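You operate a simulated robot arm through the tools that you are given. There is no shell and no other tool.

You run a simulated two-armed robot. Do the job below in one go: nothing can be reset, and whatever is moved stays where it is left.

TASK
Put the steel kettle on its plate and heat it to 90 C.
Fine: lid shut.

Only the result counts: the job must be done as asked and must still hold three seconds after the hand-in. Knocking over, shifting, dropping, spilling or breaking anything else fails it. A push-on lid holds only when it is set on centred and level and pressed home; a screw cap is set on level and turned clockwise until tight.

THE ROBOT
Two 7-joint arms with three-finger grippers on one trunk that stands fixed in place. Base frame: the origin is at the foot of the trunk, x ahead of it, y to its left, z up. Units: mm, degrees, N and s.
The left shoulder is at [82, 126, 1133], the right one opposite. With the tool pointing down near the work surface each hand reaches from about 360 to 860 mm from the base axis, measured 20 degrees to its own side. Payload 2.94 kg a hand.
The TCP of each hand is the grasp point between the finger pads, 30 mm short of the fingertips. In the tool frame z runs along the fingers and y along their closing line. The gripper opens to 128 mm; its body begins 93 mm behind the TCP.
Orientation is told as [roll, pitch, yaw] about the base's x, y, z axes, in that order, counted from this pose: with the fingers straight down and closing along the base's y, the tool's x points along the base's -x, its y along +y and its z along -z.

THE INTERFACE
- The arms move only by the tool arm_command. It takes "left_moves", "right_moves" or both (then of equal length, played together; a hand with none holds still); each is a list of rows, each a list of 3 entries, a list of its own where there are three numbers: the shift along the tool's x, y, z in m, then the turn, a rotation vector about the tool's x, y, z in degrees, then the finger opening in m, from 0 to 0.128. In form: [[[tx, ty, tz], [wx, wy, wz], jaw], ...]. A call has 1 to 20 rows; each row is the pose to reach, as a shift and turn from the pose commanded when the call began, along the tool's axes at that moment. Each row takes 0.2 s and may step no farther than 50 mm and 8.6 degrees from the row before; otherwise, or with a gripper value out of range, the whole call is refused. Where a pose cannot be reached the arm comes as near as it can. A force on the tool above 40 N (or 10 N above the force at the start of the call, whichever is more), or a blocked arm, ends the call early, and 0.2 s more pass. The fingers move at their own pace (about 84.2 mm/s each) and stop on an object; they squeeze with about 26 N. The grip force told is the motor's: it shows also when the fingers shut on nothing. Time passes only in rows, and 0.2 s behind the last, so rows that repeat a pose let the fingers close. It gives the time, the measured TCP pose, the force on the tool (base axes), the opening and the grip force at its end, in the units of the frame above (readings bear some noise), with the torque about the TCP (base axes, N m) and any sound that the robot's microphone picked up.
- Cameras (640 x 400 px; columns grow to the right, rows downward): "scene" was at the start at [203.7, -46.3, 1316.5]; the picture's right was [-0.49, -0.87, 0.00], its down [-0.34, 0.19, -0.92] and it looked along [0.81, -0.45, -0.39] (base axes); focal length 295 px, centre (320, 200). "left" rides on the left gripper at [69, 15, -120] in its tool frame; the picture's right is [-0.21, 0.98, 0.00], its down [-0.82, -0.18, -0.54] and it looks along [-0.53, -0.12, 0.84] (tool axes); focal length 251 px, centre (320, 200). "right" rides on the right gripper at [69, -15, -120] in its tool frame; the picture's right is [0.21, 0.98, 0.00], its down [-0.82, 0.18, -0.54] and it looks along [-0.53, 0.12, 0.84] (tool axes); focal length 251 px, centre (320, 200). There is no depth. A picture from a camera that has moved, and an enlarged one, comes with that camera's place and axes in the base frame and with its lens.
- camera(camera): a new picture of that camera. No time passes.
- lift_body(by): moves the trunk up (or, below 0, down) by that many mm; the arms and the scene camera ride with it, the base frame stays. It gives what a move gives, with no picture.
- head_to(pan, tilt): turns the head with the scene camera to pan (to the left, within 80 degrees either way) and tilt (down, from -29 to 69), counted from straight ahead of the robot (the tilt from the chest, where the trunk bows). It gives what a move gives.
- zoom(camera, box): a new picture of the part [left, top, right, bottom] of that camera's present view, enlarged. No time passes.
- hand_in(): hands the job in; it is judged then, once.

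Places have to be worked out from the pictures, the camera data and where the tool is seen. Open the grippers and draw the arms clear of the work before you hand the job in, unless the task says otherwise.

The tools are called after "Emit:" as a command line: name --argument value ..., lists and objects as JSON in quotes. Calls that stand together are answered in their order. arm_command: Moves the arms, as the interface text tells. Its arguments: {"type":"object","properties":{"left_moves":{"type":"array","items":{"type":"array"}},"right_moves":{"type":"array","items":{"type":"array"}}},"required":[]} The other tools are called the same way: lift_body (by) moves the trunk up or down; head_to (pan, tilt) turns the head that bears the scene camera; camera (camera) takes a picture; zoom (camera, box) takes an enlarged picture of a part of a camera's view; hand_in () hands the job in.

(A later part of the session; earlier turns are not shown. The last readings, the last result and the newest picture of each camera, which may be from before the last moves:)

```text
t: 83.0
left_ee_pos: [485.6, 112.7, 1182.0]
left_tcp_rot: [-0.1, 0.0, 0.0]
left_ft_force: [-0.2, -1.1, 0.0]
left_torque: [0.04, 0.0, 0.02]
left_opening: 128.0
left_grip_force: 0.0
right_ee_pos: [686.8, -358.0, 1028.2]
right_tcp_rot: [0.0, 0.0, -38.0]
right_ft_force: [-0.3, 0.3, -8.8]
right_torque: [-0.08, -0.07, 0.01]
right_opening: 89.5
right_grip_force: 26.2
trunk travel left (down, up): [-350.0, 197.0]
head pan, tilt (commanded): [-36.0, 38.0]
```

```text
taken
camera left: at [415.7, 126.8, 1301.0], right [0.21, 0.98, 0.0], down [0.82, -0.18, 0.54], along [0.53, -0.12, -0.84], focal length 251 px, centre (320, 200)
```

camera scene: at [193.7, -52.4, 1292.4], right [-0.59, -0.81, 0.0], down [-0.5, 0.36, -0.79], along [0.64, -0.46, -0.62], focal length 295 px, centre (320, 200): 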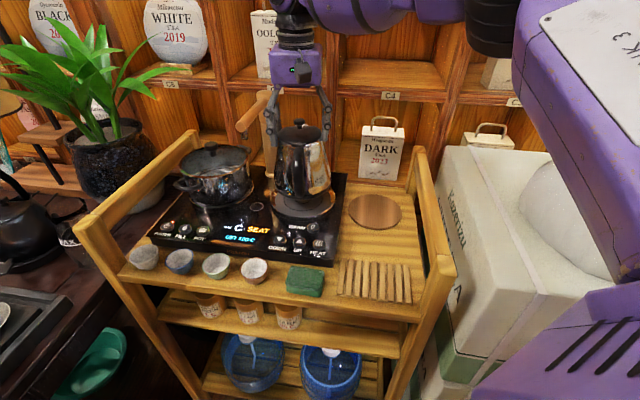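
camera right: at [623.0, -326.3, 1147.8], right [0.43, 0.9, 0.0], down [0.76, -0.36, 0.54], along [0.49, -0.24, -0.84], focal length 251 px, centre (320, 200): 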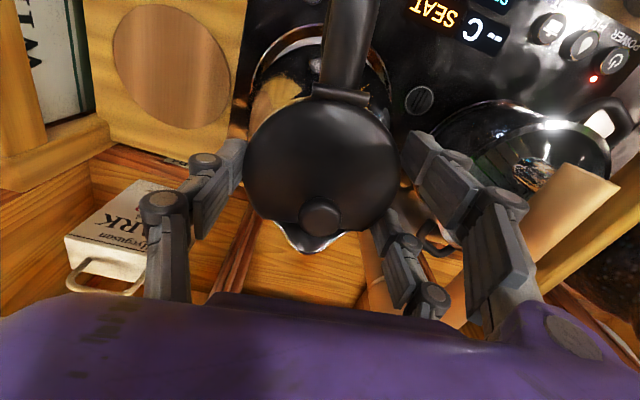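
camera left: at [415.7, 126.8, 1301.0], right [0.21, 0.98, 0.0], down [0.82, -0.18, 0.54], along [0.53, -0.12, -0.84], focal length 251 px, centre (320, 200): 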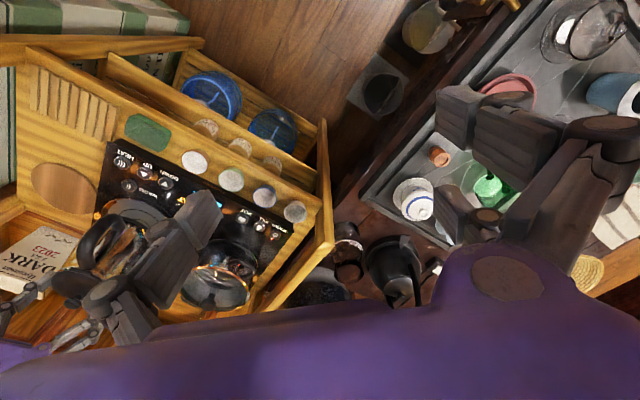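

The carry worked; the grip creeps slightly (89.5 mm), so I should set it down soon. I zoom to check the centring over the plate.

Emit:
zoom --camera "scene" --box '[250, 110, 360, 240]'

Emit:
zoom --camera "right" --box '[220, 0, 440, 260]'

```text
3.08 times, centred on (305, 175) of scene
camera zoom: at [193.7, -52.4, 1292.4], right [-0.59, -0.81, 0.0], down [-0.5, 0.36, -0.79], along [0.64, -0.46, -0.62], focal length 908 px, centre (366, 277)
```

zoom: 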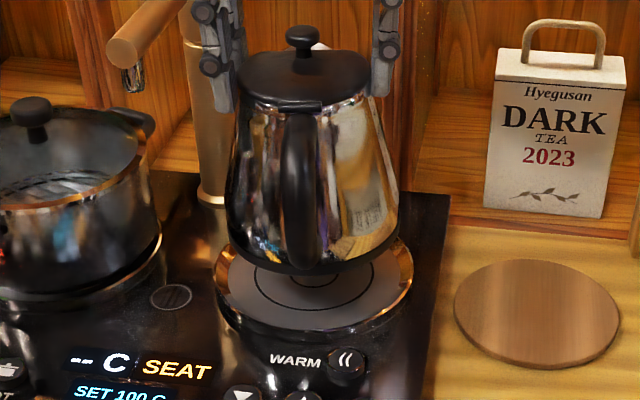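

```text
1.54 times, centred on (330, 130) of right
camera zoom: at [623.0, -326.3, 1147.8], right [0.43, 0.9, 0.0], down [0.76, -0.36, 0.54], along [0.49, -0.24, -0.84], focal length 387 px, centre (305, 308)
```

zoom: 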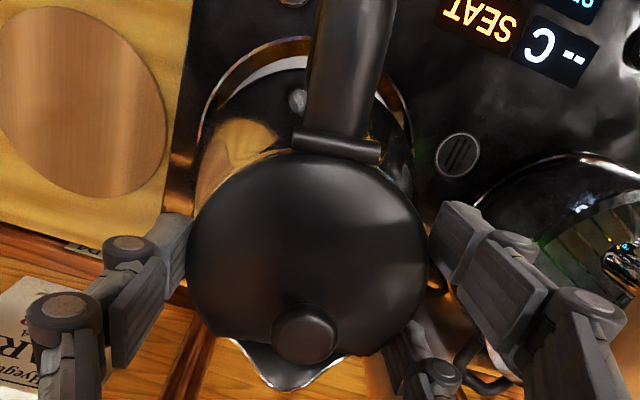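

In the right camera the kettle axis is about 5 mm off the dish centre. I correct that and lower the first 34 mm.

Emit:
arm_command --right_moves '[[[0.002, -0.004, 0.004], [0, 0, 0], 0.0], [[0.002, -0.004, 0.012], [0, 0, 0], 0.0], [[0.002, -0.004, 0.02], [0, 0, 0], 0.0], [[0.002, -0.004, 0.028], [0, 0, 0], 0.0], [[0.002, -0.004, 0.033], [0, 0, 0], 0.0]]'

Emit:
zoom --camera "scene" --box '[250, 110, 360, 240]'

Emit:
zoom --camera "right" --box '[220, 0, 440, 260]'

```text
t: 84.2
left_ee_pos: [485.2, 113.1, 1182.3]
left_tcp_rot: [0.0, 0.0, 0.1]
left_ft_force: [-0.4, -1.0, 0.7]
left_torque: [-0.01, 0.0, 0.0]
left_opening: 127.8
left_grip_force: 0.0
right_ee_pos: [684.1, -359.5, 995.1]
right_tcp_rot: [0.0, 0.0, -38.0]
right_ft_force: [0.1, -0.3, -9.0]
right_torque: [-0.05, -0.12, -0.01]
right_opening: 89.4
right_grip_force: 25.9
trunk travel left (down, up): [-350.0, 197.0]
head pan, tilt (commanded): [-36.0, 38.0]
```

```text
3.08 times, centred on (305, 175) of scene
camera zoom: at [193.5, -52.4, 1292.4], right [-0.59, -0.81, 0.0], down [-0.5, 0.36, -0.79], along [0.64, -0.46, -0.62], focal length 908 px, centre (366, 277)
```

zoom: 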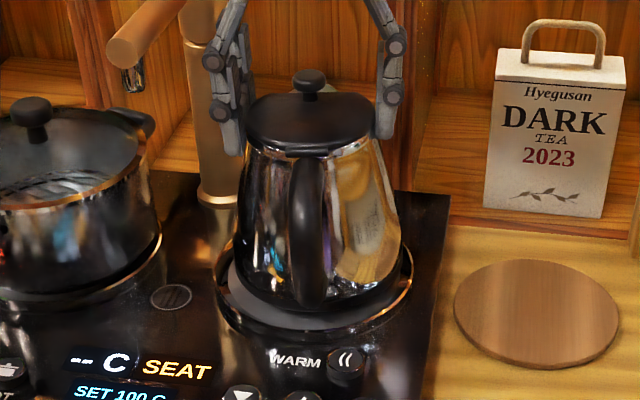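

```text
1.54 times, centred on (330, 130) of right
camera zoom: at [620.1, -328.3, 1115.5], right [0.43, 0.9, 0.0], down [0.76, -0.36, 0.54], along [0.49, -0.23, -0.84], focal length 387 px, centre (305, 308)
```

zoom: 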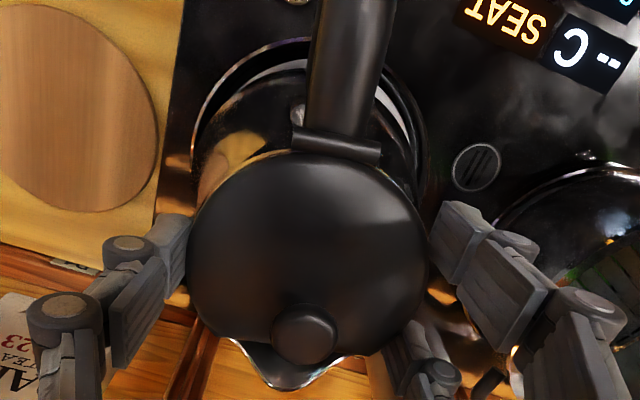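

Kettle is just above the dish, a few mm to the back right. I shift it by about [-2,+4] mm and lower in fine steps until the weight comes off.

Emit:
arm_command --right_moves '[[[0.002, 0.001, 0.0], [0, 0, 0], 0.0], [[0.004, 0.0019, 0.0], [0, 0, 0], 0.0], [[0.004, 0.0019, 0.002], [0, 0, 0], 0.0], [[0.004, 0.0019, 0.004], [0, 0, 0], 0.0], [[0.004, 0.0019, 0.006], [0, 0, 0], 0.0]]'

Emit:
zoom --camera "scene" --box '[260, 150, 350, 240]'

Emit:
zoom --camera "right" --box '[220, 0, 440, 140]'

```text
t: 85.4
left_ee_pos: [485.8, 112.7, 1182.5]
left_tcp_rot: [-0.1, 0.0, 0.1]
left_ft_force: [-0.3, 0.2, 0.2]
left_torque: [0.02, 0.02, 0.0]
left_opening: 128.0
left_grip_force: 0.0
right_ee_pos: [681.5, -355.6, 988.8]
right_tcp_rot: [0.0, 0.0, -38.0]
right_ft_force: [0.1, -0.3, -9.5]
right_torque: [-0.05, -0.12, 0.03]
right_opening: 89.3
right_grip_force: 26.3
trunk travel left (down, up): [-350.0, 197.0]
head pan, tilt (commanded): [-36.0, 38.0]
```

```text
4.44 times, centred on (305, 195) of scene
camera zoom: at [193.5, -52.4, 1292.4], right [-0.59, -0.81, 0.0], down [-0.5, 0.36, -0.79], along [0.64, -0.46, -0.62], focal length 1311 px, centre (387, 222)
```

zoom: 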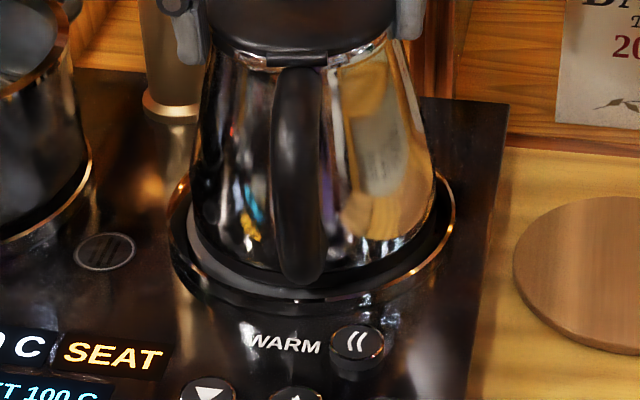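

```text
2.86 times, centred on (330, 70) of right
camera zoom: at [617.7, -324.3, 1108.9], right [0.43, 0.9, 0.0], down [0.76, -0.36, 0.54], along [0.49, -0.23, -0.84], focal length 718 px, centre (291, 571)
```

zoom: 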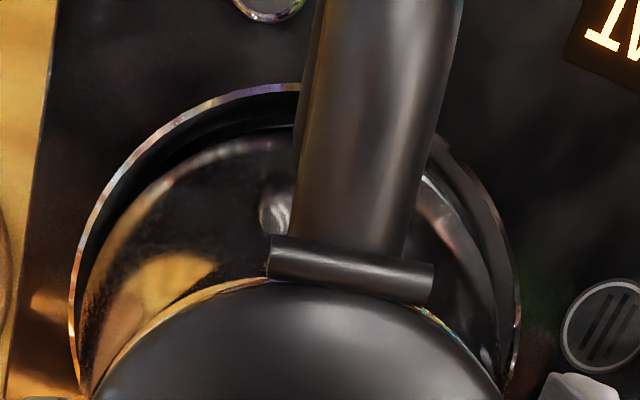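

Laterally centred now; about 3-4 mm too far back. I shift 3 mm forward and lower in 1 mm steps.

Emit:
arm_command --right_moves '[[[0.0015, 0, 0.0], [0, 0, 0], 0.0], [[0.003, 0, 0.0], [0, 0, 0], 0.0], [[0.003, 0, 0.001], [0, 0, 0], 0.0], [[0.003, 0, 0.002], [0, 0, 0], 0.0], [[0.003, 0, 0.003], [0, 0, 0], 0.0], [[0.003, 0, 0.004], [0, 0, 0], 0.0]]'

Emit:
zoom --camera "scene" --box '[260, 150, 350, 240]'

Emit:
zoom --camera "right" --box '[220, 0, 440, 140]'

```text
t: 86.8
left_ee_pos: [483.6, 113.2, 1181.6]
left_tcp_rot: [0.0, -0.1, 0.1]
left_ft_force: [-0.2, -0.3, -0.1]
left_torque: [-0.06, 0.02, -0.01]
left_opening: 128.0
left_grip_force: 0.0
right_ee_pos: [678.9, -353.7, 987.1]
right_tcp_rot: [0.1, -0.3, -38.0]
right_ft_force: [0.0, 0.0, 4.6]
right_torque: [0.61, -0.61, 0.0]
right_opening: 89.1
right_grip_force: 26.0
trunk travel left (down, up): [-350.0, 197.0]
head pan, tilt (commanded): [-36.0, 38.0]
```

```text
4.44 times, centred on (305, 195) of scene
camera zoom: at [192.1, -51.8, 1292.8], right [-0.59, -0.81, 0.0], down [-0.5, 0.36, -0.79], along [0.64, -0.46, -0.62], focal length 1311 px, centre (387, 222)
```

zoom: 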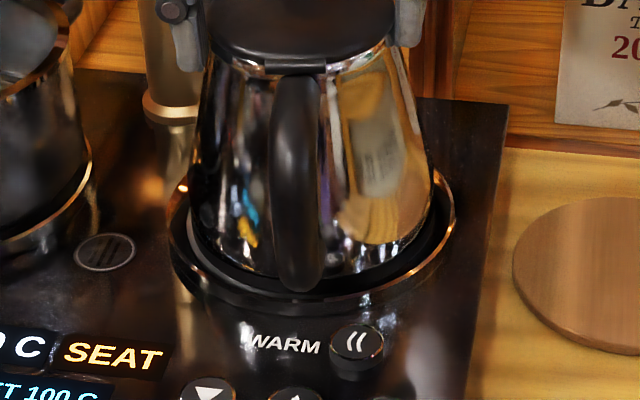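

```text
2.86 times, centred on (330, 70) of right
camera zoom: at [614.6, -322.2, 1107.0], right [0.43, 0.9, 0.0], down [0.76, -0.36, 0.55], along [0.49, -0.23, -0.84], focal length 718 px, centre (291, 571)
```

zoom: 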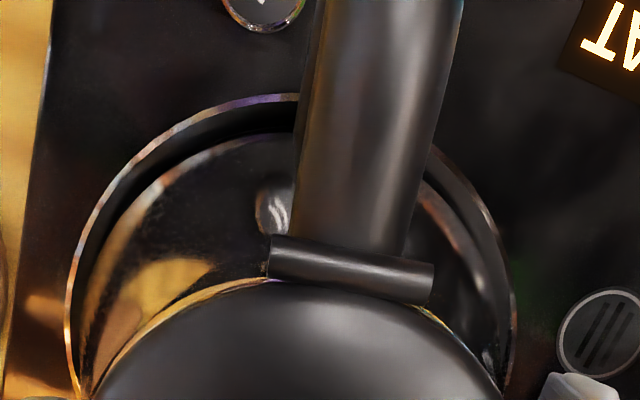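

Contact came on the left edge of the base (torque shows the support at about 62 mm left). I raise 2 mm, shift 2.5 mm right, and lower again.

Emit:
arm_command --right_moves '[[[0, 0, -0.0015], [0, 0, 0], 0.0], [[0, 0, -0.003], [0, 0, 0], 0.0], [[0.0003, -0.0025, -0.003], [0, 0, 0], 0.0], [[0.0003, -0.0025, -0.002], [0, 0, 0], 0.0], [[0.0003, -0.0025, -0.001], [0, 0, 0], 0.0], [[0.0003, -0.0025, 0.0], [0, 0, 0], 0.0]]'

Emit:
zoom --camera "scene" --box '[260, 150, 350, 240]'

```text
t: 88.2
left_ee_pos: [483.6, 113.3, 1181.4]
left_tcp_rot: [-0.1, -0.1, 0.1]
left_ft_force: [-0.3, 1.4, -0.1]
left_torque: [0.0, 0.01, -0.01]
left_opening: 128.0
left_grip_force: 0.1
right_ee_pos: [677.4, -354.6, 986.8]
right_tcp_rot: [0.1, -0.3, -38.2]
right_ft_force: [-0.8, -1.2, 3.5]
right_torque: [0.39, -0.38, 0.05]
right_opening: 89.3
right_grip_force: 26.1
trunk travel left (down, up): [-350.0, 197.0]
head pan, tilt (commanded): [-36.0, 38.0]
```

```text
4.44 times, centred on (305, 195) of scene
camera zoom: at [192.0, -52.0, 1292.7], right [-0.59, -0.81, 0.0], down [-0.5, 0.36, -0.79], along [0.64, -0.46, -0.62], focal length 1311 px, centre (387, 222)
```

zoom: 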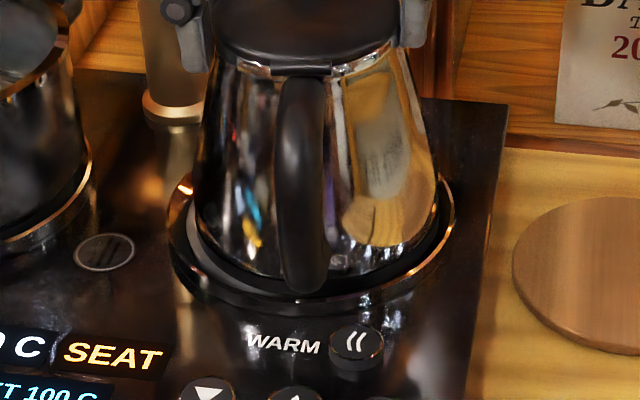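

Support is still somewhat left because the kettle hangs a touch tilted, but the base is inside the dish all round. I re-centre 1.8 mm, set down gently, and open the fingers slowly so that it settles flat.

Emit:
arm_command --right_moves '[[[0, 0, -0.0015], [0, 0, 0], 0.0], [[0, 0.0018, -0.0015], [0, 0, 0], 0.0], [[0, 0.0018, 0.0], [0, 0, 0], 0.0], [[0, 0.0018, 0.001], [0, 0, 0], 0.0], [[0, 0.0018, 0.001], [0, 0, 0], 0.087], [[0, 0.0018, 0.001], [0, 0, 0], 0.089], [[0, 0.0018, 0.001], [0, 0, 0], 0.091], [[0, 0.0018, 0.001], [0, 0, 0], 0.094], [[0, 0.0018, 0.001], [0, 0, 0], 0.098], [[0, 0.0018, 0.001], [0, 0, 0], 0.104], [[0, 0.0018, 0.001], [0, 0, 0], 0.108]]'

Emit:
zoom --camera "scene" --box '[230, 120, 350, 260]'

Emit:
zoom --camera "right" --box '[220, 0, 440, 140]'

```text
t: 90.6
left_ee_pos: [484.5, 112.8, 1182.1]
left_tcp_rot: [-0.1, 0.0, 0.1]
left_ft_force: [1.0, 0.5, -0.5]
left_torque: [-0.01, 0.0, 0.02]
left_opening: 127.8
left_grip_force: 0.1
right_ee_pos: [678.2, -354.2, 986.2]
right_tcp_rot: [0.0, -0.1, -38.0]
right_ft_force: [-0.2, -0.4, -0.1]
right_torque: [0.01, -0.01, -0.02]
right_opening: 108.1
right_grip_force: 0.2
trunk travel left (down, up): [-350.0, 197.0]
head pan, tilt (commanded): [-36.0, 38.0]
```

```text
2.86 times, centred on (290, 190) of scene
camera zoom: at [192.6, -52.0, 1292.6], right [-0.59, -0.81, 0.0], down [-0.5, 0.36, -0.79], along [0.64, -0.46, -0.62], focal length 843 px, centre (406, 229)
```

zoom: 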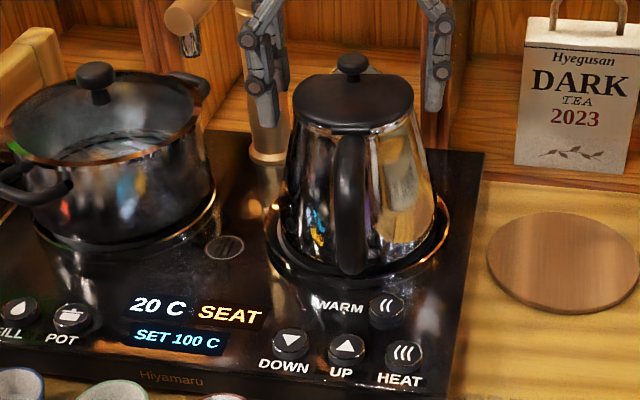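

```text
2.86 times, centred on (330, 70) of right
camera zoom: at [613.8, -322.6, 1105.4], right [0.43, 0.9, 0.0], down [0.76, -0.36, 0.54], along [0.49, -0.23, -0.84], focal length 718 px, centre (291, 571)
```

zoom: 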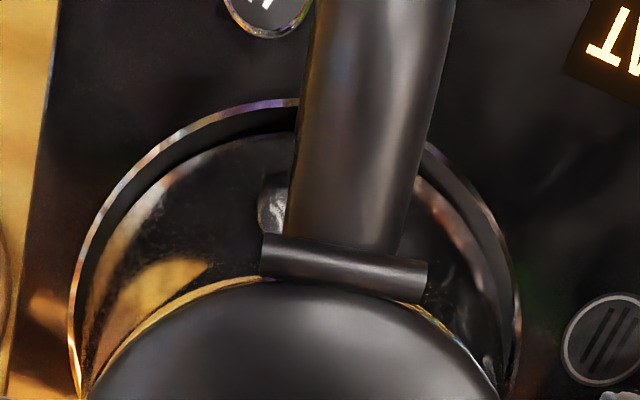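

The display now reads 20 C, so the kettle is sensed, though "SEAT" is still lit. I raise the hand clear and check again.

Emit:
arm_command --right_moves '[[[0, 0, -0.01], [0, 0, 0], 0.112], [[0, 0, -0.04], [0, 0, 0], 0.112], [[0, 0, -0.08], [0, 0, 0], 0.112], [[0, 0, -0.12], [0, 0, 0], 0.1], [[0, 0, -0.15], [0, 0, 0], 0.1]]'

Emit:
zoom --camera "scene" --box '[160, 130, 350, 280]'

Emit:
zoom --camera "right" --box '[200, 0, 440, 180]'

```text
t: 91.8
left_ee_pos: [486.0, 112.8, 1180.8]
left_tcp_rot: [-0.1, 0.0, 0.0]
left_ft_force: [-0.4, 0.4, -0.6]
left_torque: [0.05, 0.02, -0.01]
left_opening: 127.7
left_grip_force: 0.0
right_ee_pos: [675.6, -356.7, 1136.6]
right_tcp_rot: [-0.1, 0.0, -38.2]
right_ft_force: [0.4, 0.1, 0.9]
right_torque: [0.06, 0.06, 0.0]
right_opening: 100.4
right_grip_force: 0.1
trunk travel left (down, up): [-350.0, 197.0]
head pan, tilt (commanded): [-36.0, 38.0]
```

```text
2.67 times, centred on (255, 205) of scene
camera zoom: at [193.7, -52.8, 1292.4], right [-0.59, -0.81, 0.0], down [-0.5, 0.36, -0.79], along [0.64, -0.46, -0.62], focal length 787 px, centre (493, 187)
```

zoom: 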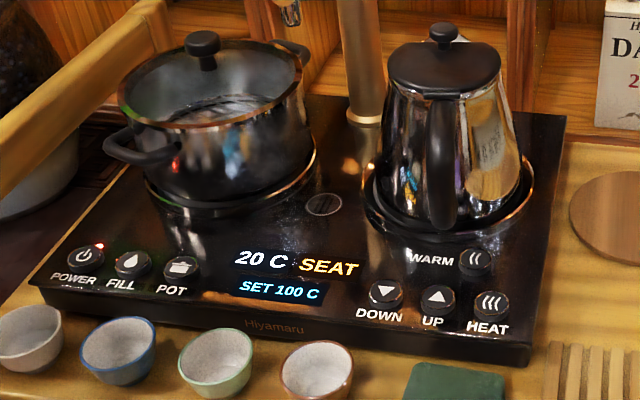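

```text
2.22 times, centred on (320, 90) of right
camera zoom: at [612.1, -325.1, 1255.8], right [0.44, 0.9, 0.0], down [0.76, -0.37, 0.54], along [0.49, -0.24, -0.84], focal length 559 px, centre (320, 444)
```

zoom: 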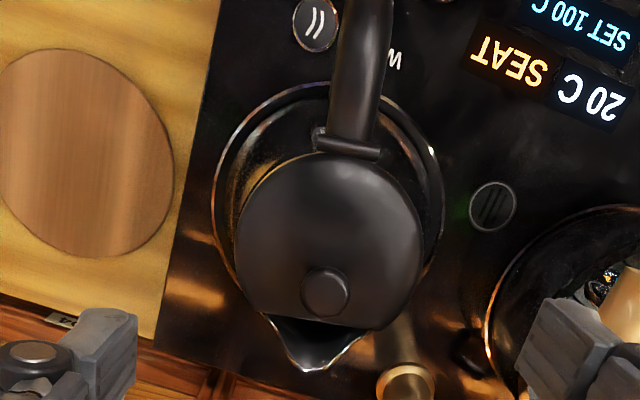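

SEAT remains lit, perhaps meaning the kettle is not yet exactly seated. I look closer at the dish from above.

Emit:
zoom --camera "right" --box '[270, 20, 380, 120]'

Emit:
zoom --camera "scene" --box '[270, 160, 340, 230]'

Emit:
zoom --camera "left" --box '[60, 160, 220, 320]'

```text
4.00 times, centred on (325, 70) of right
camera zoom: at [612.1, -325.1, 1255.8], right [0.44, 0.9, 0.0], down [0.76, -0.37, 0.54], along [0.49, -0.24, -0.84], focal length 1006 px, centre (300, 720)
```

zoom: 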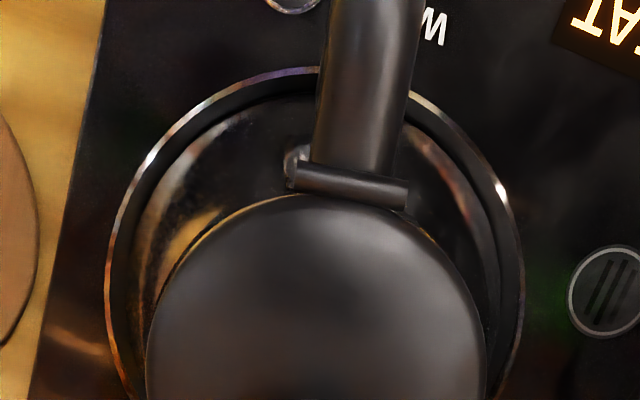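

```text
5.71 times, centred on (305, 195) of scene
camera zoom: at [193.7, -52.8, 1292.4], right [-0.59, -0.81, 0.0], down [-0.5, 0.36, -0.79], along [0.64, -0.46, -0.62], focal length 1686 px, centre (406, 229)
```

zoom: 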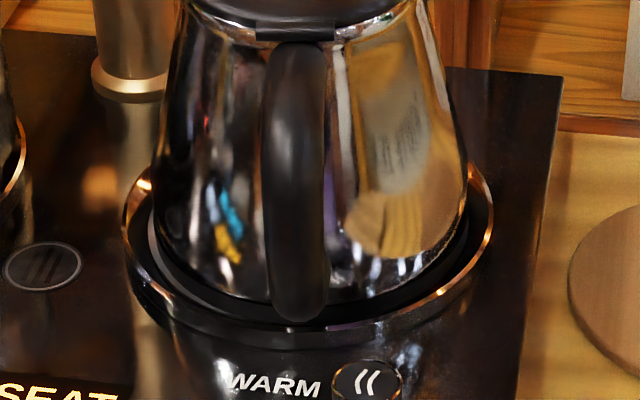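

```text
2.50 times, centred on (140, 240) of left
camera zoom: at [415.9, 126.1, 1300.9], right [0.21, 0.98, 0.0], down [0.82, -0.18, 0.54], along [0.53, -0.12, -0.84], focal length 629 px, centre (770, 100)
```

zoom: 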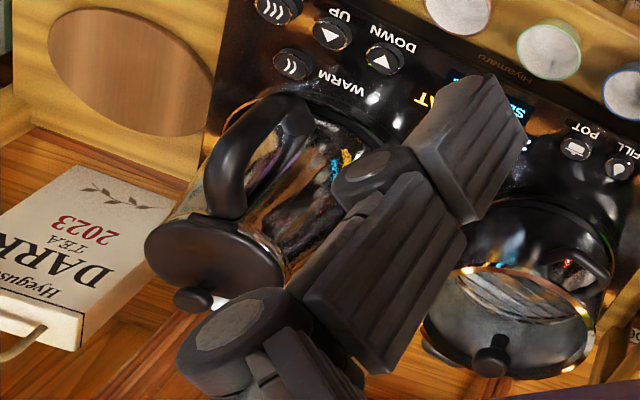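

The kettle looks centred within about 2 mm. I let a second pass and read the display again.

Emit:
arm_command --right_moves '[[[0, 0, -0.01], [0, 0, 0], 0.1], [[0, 0, -0.02], [0, 0, 0], 0.1], [[0, 0, -0.02], [0, 0, 0], 0.1], [[0, 0, -0.02], [0, 0, 0], 0.1], [[0, 0, -0.02], [0, 0, 0], 0.1]]'

Emit:
zoom --camera "scene" --box '[180, 190, 340, 270]'

```text
t: 93.0
left_ee_pos: [484.5, 113.5, 1181.9]
left_tcp_rot: [-0.1, 0.0, 0.1]
left_ft_force: [0.5, 0.3, 0.1]
left_torque: [-0.01, -0.01, -0.04]
left_opening: 127.8
left_grip_force: 0.0
right_ee_pos: [676.4, -355.2, 1138.2]
right_tcp_rot: [0.1, -0.3, -38.1]
right_ft_force: [0.2, 0.0, 0.7]
right_torque: [0.03, 0.0, 0.03]
right_opening: 100.1
right_grip_force: 0.2
right hand out of reach, approached as far as the arm can: row 1, 2, 3, 4, 5
trunk travel left (down, up): [-350.0, 197.0]
head pan, tilt (commanded): [-36.0, 38.0]
```

```text
4.00 times, centred on (260, 230) of scene
camera zoom: at [192.5, -51.9, 1292.6], right [-0.59, -0.81, 0.0], down [-0.5, 0.36, -0.79], along [0.64, -0.46, -0.62], focal length 1180 px, centre (560, 80)
```

zoom: 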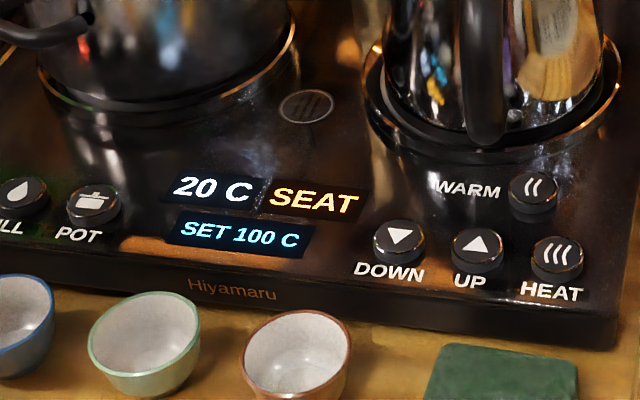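

SEAT stays on, so seating is probably off slightly. I zoom tightly on both edges of the base.

Emit:
zoom --camera "scene" --box '[268, 180, 308, 220]'

Emit:
zoom --camera "scene" --box '[304, 180, 344, 220]'

Emit:
zoom --camera "right" --box '[275, 30, 325, 90]'

Emit:
zoom --camera "right" --box '[335, 30, 385, 90]'

```text
10.00 times, centred on (288, 200) of scene
camera zoom: at [192.5, -51.9, 1292.6], right [-0.59, -0.81, 0.0], down [-0.5, 0.36, -0.79], along [0.64, -0.46, -0.62], focal length 2950 px, centre (640, 200)
```

zoom: 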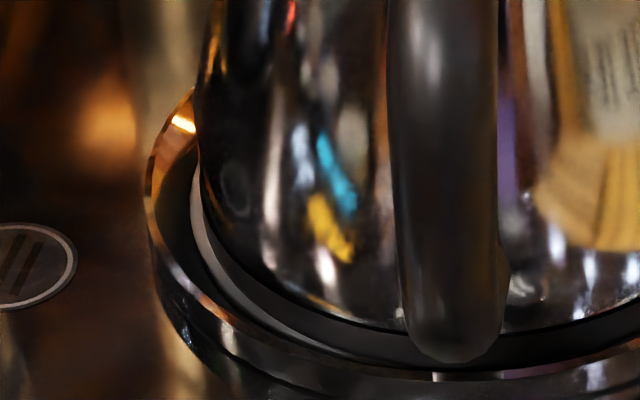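

```text
10.00 times, centred on (324, 200) of scene
camera zoom: at [192.5, -51.9, 1292.6], right [-0.59, -0.81, 0.0], down [-0.5, 0.36, -0.79], along [0.64, -0.46, -0.62], focal length 2950 px, centre (280, 200)
```

zoom: 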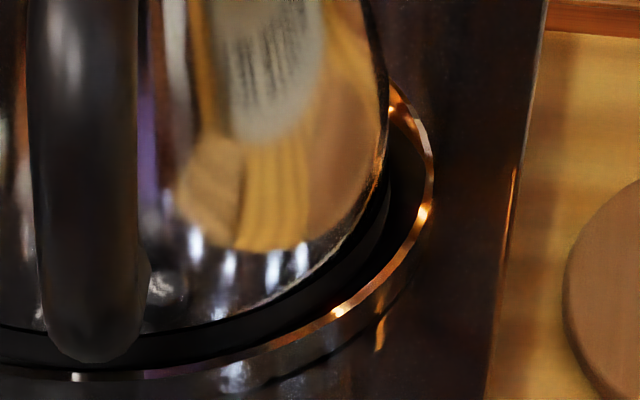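

```text
6.67 times, centred on (300, 60) of right
camera zoom: at [610.9, -323.4, 1257.4], right [0.43, 0.9, 0.0], down [0.76, -0.36, 0.54], along [0.49, -0.23, -0.84], focal length 1676 px, centre (453, 1133)
```

zoom: 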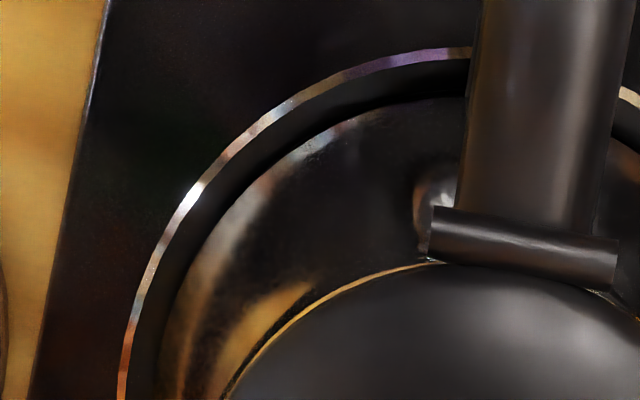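

```text
6.67 times, centred on (360, 60) of right
camera zoom: at [610.9, -323.4, 1257.4], right [0.43, 0.9, 0.0], down [0.76, -0.36, 0.54], along [0.49, -0.23, -0.84], focal length 1676 px, centre (53, 1133)
```

zoom: 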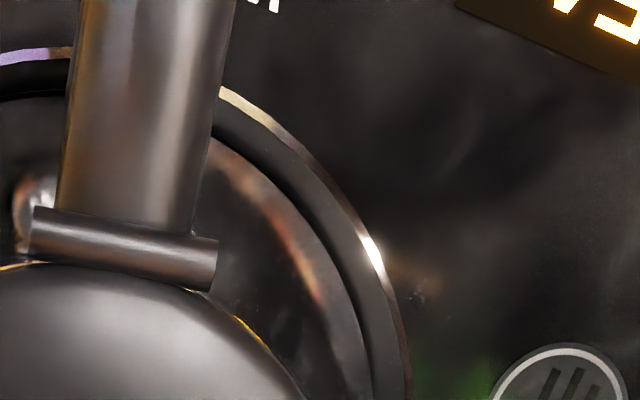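

The base looks nearly centred with a slight gap on the left front. I try pressing lightly down on the lid knob to settle it; first I move a closed fingertip above the knob.

Emit:
arm_command --right_moves '[[[0, 0, 0], [0, 0, 0], 0.05], [[0, 0, 0], [0, 0, 0], 0.0], [[0.01, -0.002, 0.02], [0, 0, 0], 0.0], [[0.02, -0.004, 0.05], [0, 0, 0], 0.0], [[0.02, -0.004, 0.075], [0, 0, 0], 0.0]]'

Emit:
zoom --camera "scene" --box '[250, 80, 370, 220]'

Emit:
camera --camera "right"

```text
t: 94.2
left_ee_pos: [485.7, 113.7, 1181.2]
left_tcp_rot: [-0.2, 0.0, 0.1]
left_ft_force: [0.7, -0.5, -0.1]
left_torque: [-0.01, 0.05, 0.02]
left_opening: 127.7
left_grip_force: 0.0
right_ee_pos: [657.6, -346.0, 1063.3]
right_tcp_rot: [0.1, -0.1, -38.0]
right_ft_force: [-1.0, 1.0, 0.2]
right_torque: [0.04, 0.02, -0.03]
right_opening: 0.1
right_grip_force: 3.2
trunk travel left (down, up): [-350.0, 197.0]
head pan, tilt (commanded): [-36.0, 38.0]
```

```text
2.86 times, centred on (310, 150) of scene
camera zoom: at [193.1, -52.0, 1292.5], right [-0.59, -0.81, 0.0], down [-0.5, 0.36, -0.79], along [0.64, -0.46, -0.62], focal length 843 px, centre (349, 343)
```

zoom: 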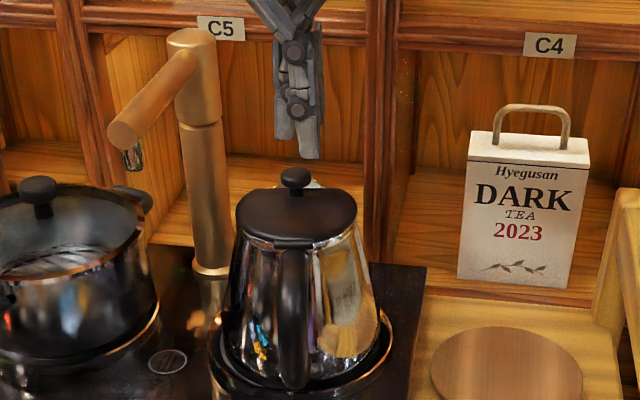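

```text
taken
camera right: at [592.9, -314.1, 1182.9], right [0.43, 0.9, 0.0], down [0.76, -0.36, 0.54], along [0.49, -0.23, -0.84], focal length 251 px, centre (320, 200)
```

right: 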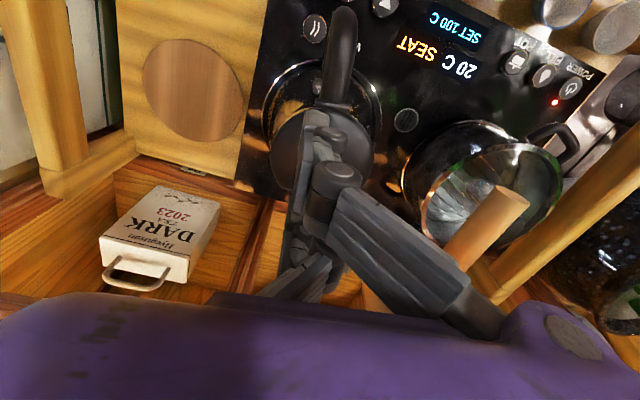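

The leading fingertip should be above the knob. I lower it to contact and press gently.

Emit:
arm_command --right_moves '[[[0, 0, 0.01], [0, 0, 0], 0.0], [[0, 0, 0.018], [0, 0, 0], 0.0], [[0, 0, 0.022], [0, 0, 0], 0.0], [[0, 0, 0.025], [0, 0, 0], 0.0], [[0, 0, 0.027], [0, 0, 0], 0.0]]'

Emit:
zoom --camera "scene" --box '[250, 80, 370, 220]'

```text
t: 95.4
left_ee_pos: [483.7, 113.6, 1181.3]
left_tcp_rot: [-0.1, 0.0, 0.1]
left_ft_force: [-0.3, -0.4, 0.3]
left_torque: [-0.01, 0.03, -0.01]
left_opening: 128.2
left_grip_force: 0.1
right_ee_pos: [658.3, -344.1, 1036.7]
right_tcp_rot: [0.0, 0.0, -37.9]
right_ft_force: [-0.3, -0.7, -0.2]
right_torque: [0.01, -0.01, 0.05]
right_opening: 0.2
right_grip_force: 3.0
trunk travel left (down, up): [-350.0, 197.0]
head pan, tilt (commanded): [-36.0, 38.0]
```

```text
2.86 times, centred on (310, 150) of scene
camera zoom: at [192.6, -51.9, 1292.6], right [-0.59, -0.81, 0.0], down [-0.5, 0.36, -0.79], along [0.64, -0.46, -0.62], focal length 843 px, centre (349, 343)
```

zoom: 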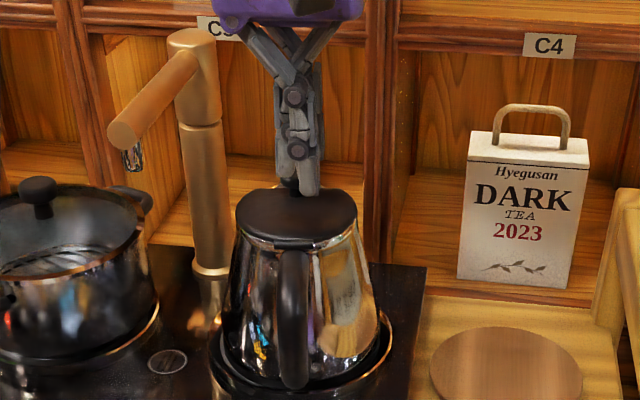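

No contact yet. I continue down in 2 mm steps.

Emit:
arm_command --right_moves '[[[0, 0, 0.002], [0, 0, 0], 0.0], [[0, 0, 0.004], [0, 0, 0], 0.0], [[0, 0, 0.006], [0, 0, 0], 0.0], [[0, 0, 0.008], [0, 0, 0], 0.0]]'

Emit:
zoom --camera "scene" --box '[180, 100, 360, 270]'

```text
t: 96.4
left_ee_pos: [484.4, 113.7, 1182.7]
left_tcp_rot: [-0.1, 0.0, 0.1]
left_ft_force: [0.3, 0.5, 0.3]
left_torque: [0.01, 0.0, -0.01]
left_opening: 128.1
left_grip_force: 0.1
right_ee_pos: [659.1, -345.7, 1026.8]
right_tcp_rot: [0.0, -0.2, -38.0]
right_ft_force: [-0.2, 0.4, -0.1]
right_torque: [-0.03, -0.01, 0.0]
right_opening: 0.0
right_grip_force: 2.9
trunk travel left (down, up): [-350.0, 197.0]
head pan, tilt (commanded): [-36.0, 38.0]
```

```text
2.35 times, centred on (270, 185) of scene
camera zoom: at [192.6, -51.9, 1292.6], right [-0.59, -0.81, 0.0], down [-0.5, 0.36, -0.79], along [0.64, -0.46, -0.62], focal length 694 px, centre (438, 235)
```

zoom: 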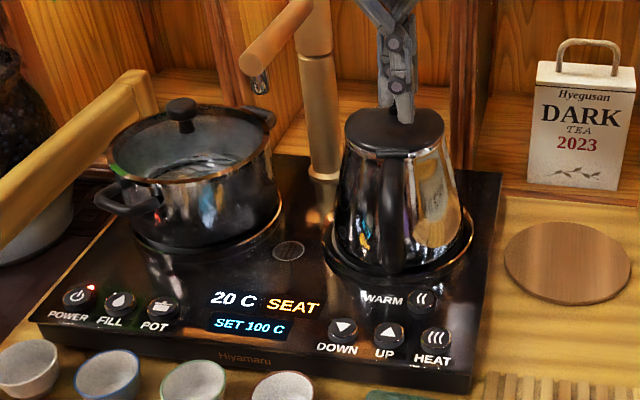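

Still free. A few more millimetres down until the lid is touched, then a gentle press.

Emit:
arm_command --right_moves '[[[0, 0, 0.002], [0, 0, 0], 0.0], [[0, 0, 0.004], [0, 0, 0], 0.0], [[0, 0, 0.006], [0, 0, 0], 0.0], [[0, 0, 0.0075], [0, 0, 0], 0.0]]'

Emit:
zoom --camera "scene" --box '[180, 100, 360, 270]'

```text
t: 97.4
left_ee_pos: [484.4, 113.1, 1180.8]
left_tcp_rot: [0.0, 0.1, 0.1]
left_ft_force: [0.0, 0.4, 0.4]
left_torque: [-0.02, 0.0, 0.01]
left_opening: 128.1
left_grip_force: 0.1
right_ee_pos: [658.0, -346.2, 1021.3]
right_tcp_rot: [0.1, -0.1, -38.1]
right_ft_force: [-0.7, 0.0, -0.3]
right_torque: [-0.01, 0.01, 0.0]
right_opening: 0.1
right_grip_force: 2.8
trunk travel left (down, up): [-350.0, 197.0]
head pan, tilt (commanded): [-36.0, 38.0]
```

```text
2.35 times, centred on (270, 185) of scene
camera zoom: at [192.6, -51.9, 1292.6], right [-0.59, -0.81, 0.0], down [-0.5, 0.36, -0.79], along [0.64, -0.46, -0.62], focal length 694 px, centre (438, 235)
```

zoom: 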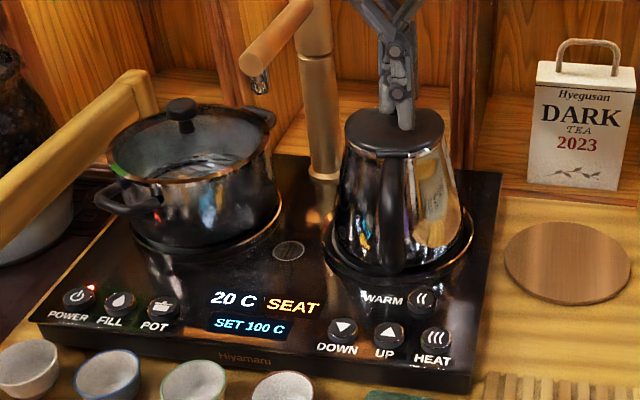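

I continue in 1 mm steps to find the lid height exactly.

Emit:
arm_command --right_moves '[[[0, 0, 0.001], [0, 0, 0], 0.0], [[0, 0, 0.002], [0, 0, 0], 0.0], [[0, 0, 0.003], [0, 0, 0], 0.0], [[0, 0, 0.004], [0, 0, 0], 0.0]]'

Emit:
arm_command --right_moves '[[[0, 0, 0.001], [0, 0, 0], 0.0], [[0, 0, 0.002], [0, 0, 0], 0.0]]'

Emit:
zoom --camera "scene" --box '[180, 100, 360, 270]'

```text
t: 98.4
left_ee_pos: [485.0, 113.0, 1181.6]
left_tcp_rot: [-0.2, 0.1, 0.1]
left_ft_force: [0.2, 0.1, 0.4]
left_torque: [-0.01, 0.0, 0.0]
left_opening: 128.1
left_grip_force: 0.0
right_ee_pos: [658.4, -346.5, 1015.3]
right_tcp_rot: [0.1, -0.2, -38.1]
right_ft_force: [0.5, -2.1, 1.4]
right_torque: [-0.05, -0.04, 0.01]
right_opening: 0.0
right_grip_force: 2.7
trunk travel left (down, up): [-350.0, 197.0]
head pan, tilt (commanded): [-36.0, 38.0]
```

```text
t: 99.0
left_ee_pos: [485.3, 113.2, 1181.7]
left_tcp_rot: [-0.1, -0.2, 0.0]
left_ft_force: [0.2, -0.1, -0.2]
left_torque: [0.0, 0.02, 0.0]
left_opening: 127.9
left_grip_force: 0.0
right_ee_pos: [659.6, -344.7, 1015.1]
right_tcp_rot: [0.2, -0.2, -37.9]
right_ft_force: [0.5, -0.4, 5.3]
right_torque: [-0.12, -0.15, 0.02]
right_opening: 0.2
right_grip_force: 2.9
trunk travel left (down, up): [-350.0, 197.0]
head pan, tilt (commanded): [-36.0, 38.0]
```

```text
2.35 times, centred on (270, 185) of scene
camera zoom: at [192.2, -51.7, 1292.7], right [-0.59, -0.81, 0.0], down [-0.5, 0.36, -0.79], along [0.64, -0.46, -0.62], focal length 694 px, centre (438, 235)
```

zoom: 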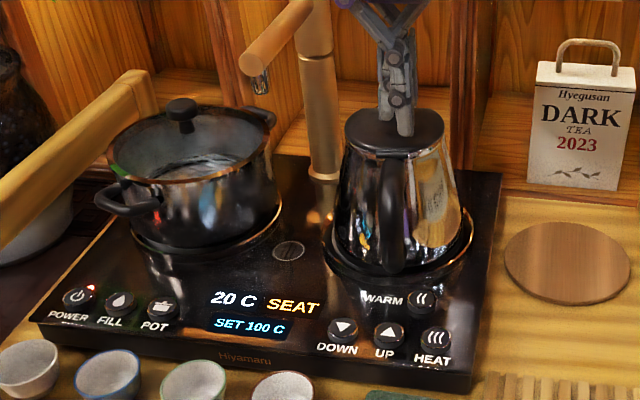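

Contact at about 5 N. I press to roughly 15 N to settle the base, then look.

Emit:
arm_command --right_moves '[[[0, 0, 0.001], [0, 0, 0], 0.0], [[0, 0, 0.002], [0, 0, 0], 0.0], [[0, 0, 0.002], [0, 0, 0], 0.0]]'

Emit:
zoom --camera "scene" --box '[180, 160, 340, 270]'

```text
t: 99.8
left_ee_pos: [484.5, 112.6, 1181.3]
left_tcp_rot: [0.0, 0.0, 0.1]
left_ft_force: [0.1, -0.3, 0.0]
left_torque: [0.02, -0.01, -0.02]
left_opening: 128.0
left_grip_force: 0.0
right_ee_pos: [658.4, -344.6, 1012.4]
right_tcp_rot: [0.1, -0.2, -38.0]
right_ft_force: [-0.4, -0.6, 0.3]
right_torque: [-0.02, 0.03, 0.0]
right_opening: 0.2
right_grip_force: 2.7
trunk travel left (down, up): [-350.0, 197.0]
head pan, tilt (commanded): [-36.0, 38.0]
```

```text
3.64 times, centred on (260, 215) of scene
camera zoom: at [192.6, -52.0, 1292.5], right [-0.59, -0.81, 0.0], down [-0.5, 0.36, -0.79], along [0.64, -0.46, -0.62], focal length 1073 px, centre (538, 146)
```

zoom: 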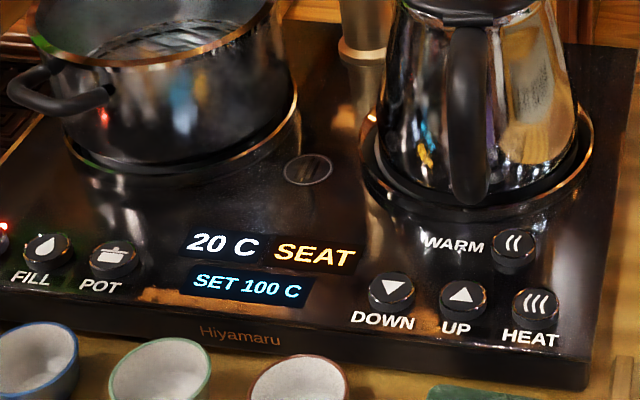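

The force vanished as the hand went down 3 mm: the kettle settled lower. I follow it down and press again.

Emit:
arm_command --right_moves '[[[0, 0, 0.001], [0, 0, 0], 0.0], [[0, 0, 0.002], [0, 0, 0], 0.0], [[0, 0, 0.003], [0, 0, 0], 0.0]]'

Emit:
zoom --camera "scene" --box '[180, 160, 340, 270]'

Emit:
zoom --camera "scene" --box '[260, 110, 350, 230]'

```text
t: 100.6
left_ee_pos: [484.0, 113.4, 1181.3]
left_tcp_rot: [-0.1, 0.0, 0.1]
left_ft_force: [-0.5, 0.6, -0.9]
left_torque: [0.01, 0.06, -0.01]
left_opening: 128.0
left_grip_force: 0.0
right_ee_pos: [657.9, -346.2, 1009.6]
right_tcp_rot: [0.1, 0.0, -38.0]
right_ft_force: [-0.8, -1.1, 1.0]
right_torque: [-0.04, 0.0, -0.05]
right_opening: 0.2
right_grip_force: 2.8
trunk travel left (down, up): [-350.0, 197.0]
head pan, tilt (commanded): [-36.0, 38.0]
```

```text
3.64 times, centred on (260, 215) of scene
camera zoom: at [192.4, -52.0, 1292.6], right [-0.59, -0.81, 0.0], down [-0.5, 0.36, -0.79], along [0.64, -0.46, -0.62], focal length 1073 px, centre (538, 146)
```

zoom: 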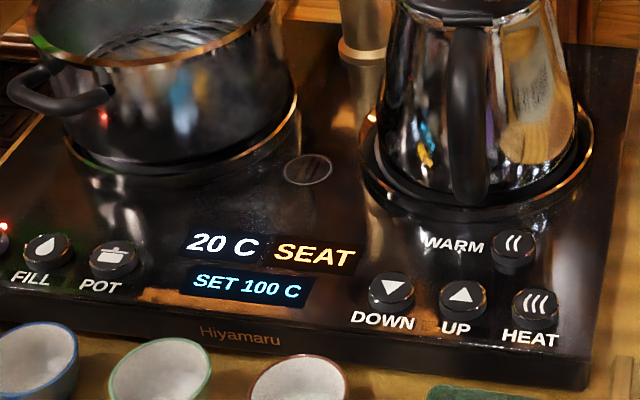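

```text
3.33 times, centred on (305, 170) of scene
camera zoom: at [192.4, -52.0, 1292.6], right [-0.59, -0.81, 0.0], down [-0.5, 0.36, -0.79], along [0.64, -0.46, -0.62], focal length 983 px, centre (370, 300)
```

zoom: 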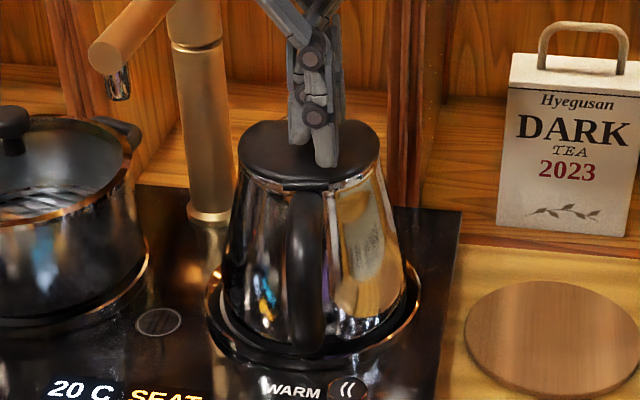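

Still hardly any force, so the lid is lower than thought. I continue down in 1 mm steps until real contact.

Emit:
arm_command --right_moves '[[[0, 0, 0.001], [0, 0, 0], 0.0], [[0, 0, 0.002], [0, 0, 0], 0.0], [[0, 0, 0.003], [0, 0, 0], 0.0]]'

Emit:
zoom --camera "scene" --box '[270, 110, 340, 190]'

Emit:
zoom --camera "right" --box '[220, 0, 420, 320]'

```text
t: 101.4
left_ee_pos: [485.0, 112.8, 1181.5]
left_tcp_rot: [-0.2, 0.0, 0.2]
left_ft_force: [0.1, 0.0, 0.3]
left_torque: [-0.01, 0.0, 0.01]
left_opening: 128.2
left_grip_force: 0.0
right_ee_pos: [657.9, -345.9, 1005.6]
right_tcp_rot: [0.2, -0.1, -38.0]
right_ft_force: [-1.2, -0.7, 0.6]
right_torque: [-0.02, -0.04, -0.03]
right_opening: 0.1
right_grip_force: 3.5
trunk travel left (down, up): [-350.0, 197.0]
head pan, tilt (commanded): [-36.0, 38.0]
```

```text
5.00 times, centred on (305, 150) of scene
camera zoom: at [192.3, -52.0, 1292.6], right [-0.59, -0.81, 0.0], down [-0.5, 0.36, -0.79], along [0.64, -0.46, -0.62], focal length 1475 px, centre (395, 450)
```

zoom: 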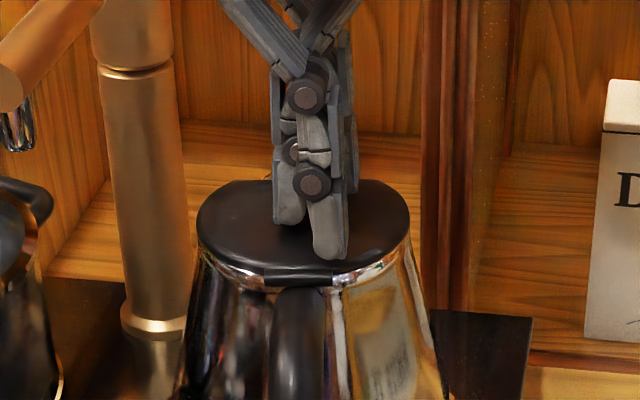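

```text
1.25 times, centred on (320, 160) of right
camera zoom: at [594.0, -314.9, 1125.4], right [0.43, 0.9, 0.0], down [0.76, -0.36, 0.54], along [0.49, -0.23, -0.84], focal length 314 px, centre (320, 250)
```

zoom: 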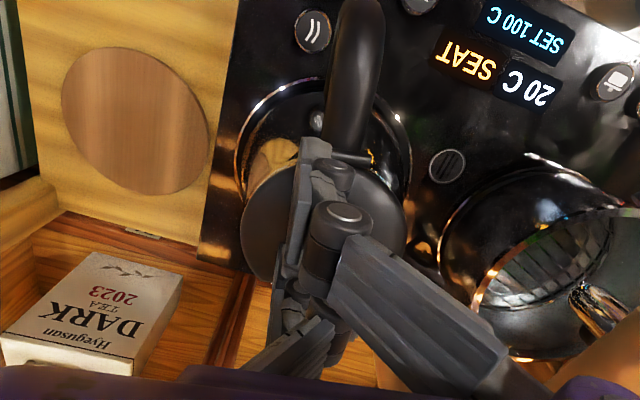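

I stop pressing here and raise the hand to look at how the kettle sits now.

Emit:
arm_command --right_moves '[[[0, 0, -0.02], [0, 0, 0], 0.0], [[0, 0, -0.06], [0, 0, 0], 0.0], [[0, 0, -0.1], [0, 0, 0], 0.03], [[0.03, 0, -0.12], [0, 0, 0], 0.06]]'

Emit:
zoom --camera "scene" --box '[260, 120, 350, 230]'

Emit:
zoom --camera "right" --box '[220, 0, 420, 180]'

```text
t: 102.4
left_ee_pos: [483.4, 113.3, 1181.2]
left_tcp_rot: [-0.2, -0.1, 0.1]
left_ft_force: [-0.1, 0.0, 0.0]
left_torque: [0.0, -0.01, 0.01]
left_opening: 127.9
left_grip_force: 0.0
right_ee_pos: [636.4, -328.3, 1126.2]
right_tcp_rot: [0.0, -0.2, -38.1]
right_ft_force: [-0.9, -1.0, 0.4]
right_torque: [-0.01, -0.05, 0.04]
right_opening: 51.3
right_grip_force: 0.2
trunk travel left (down, up): [-350.0, 197.0]
head pan, tilt (commanded): [-36.0, 38.0]
```

```text
3.64 times, centred on (305, 175) of scene
camera zoom: at [186.4, -58.1, 1293.6], right [-0.66, -0.75, 0.0], down [-0.46, 0.4, -0.79], along [0.6, -0.53, -0.61], focal length 1073 px, centre (374, 291)
```

zoom: 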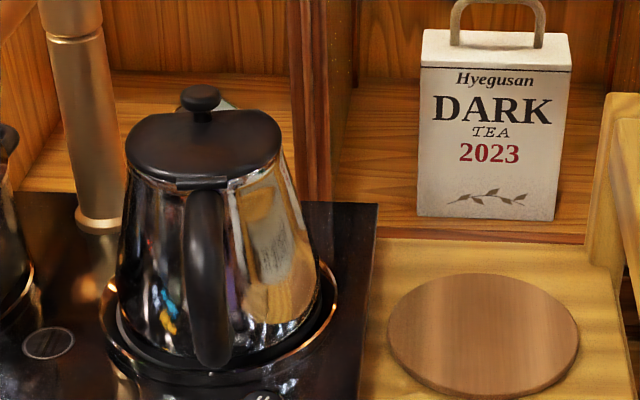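

```text
2.22 times, centred on (320, 90) of right
camera zoom: at [573.0, -297.8, 1246.5], right [0.43, 0.9, 0.0], down [0.76, -0.36, 0.54], along [0.49, -0.24, -0.84], focal length 559 px, centre (320, 444)
```

zoom: 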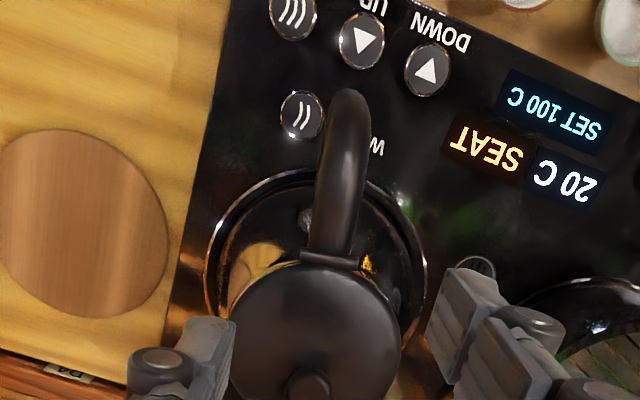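

I want a view straight down on the dish to judge concentricity, so I move the right camera right above the kettle, fingers closed.

Emit:
arm_command --right_moves '[[[-0.03, 0.005, 0.0], [0, 0, 0], 0.0], [[-0.065, 0.011, 0.005], [0, 0, 0], 0.0], [[-0.1, 0.017, 0.012], [0, 0, 0], 0.0], [[-0.12, 0.021, 0.02], [0, 0, 0], 0.0], [[-0.12, 0.021, 0.02], [0, 0, 0], 0.0]]'

Emit:
camera --camera "right"

Emit:
zoom --camera "right" --box '[220, 0, 420, 120]'

```text
t: 103.6
left_ee_pos: [484.5, 113.1, 1182.1]
left_tcp_rot: [-0.1, -0.1, 0.0]
left_ft_force: [0.3, 0.2, -0.2]
left_torque: [0.01, -0.01, -0.03]
left_opening: 128.2
left_grip_force: 0.0
right_ee_pos: [684.2, -374.4, 1112.1]
right_tcp_rot: [0.1, -0.2, -38.1]
right_ft_force: [-0.4, -0.2, 0.3]
right_torque: [-0.01, 0.03, -0.01]
right_opening: 0.1
right_grip_force: 3.0
right hand out of reach, approached as far as the arm can: row 2, 3, 4, 5
trunk travel left (down, up): [-350.0, 197.0]
head pan, tilt (commanded): [-36.0, 38.0]
```

```text
taken
camera right: at [619.5, -343.8, 1231.3], right [0.43, 0.9, 0.0], down [0.76, -0.36, 0.54], along [0.49, -0.24, -0.84], focal length 251 px, centre (320, 200)
```

right: 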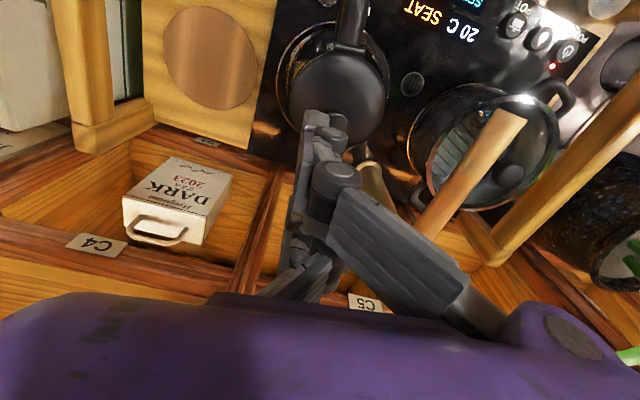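

```text
3.20 times, centred on (320, 60) of right
camera zoom: at [619.5, -343.8, 1231.3], right [0.43, 0.9, 0.0], down [0.76, -0.36, 0.54], along [0.49, -0.24, -0.84], focal length 805 px, centre (320, 648)
```

zoom: 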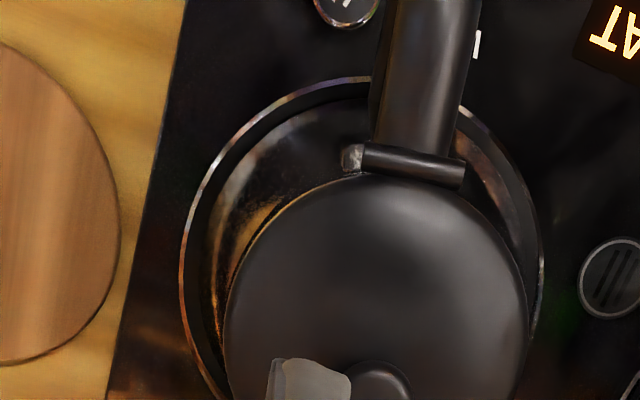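

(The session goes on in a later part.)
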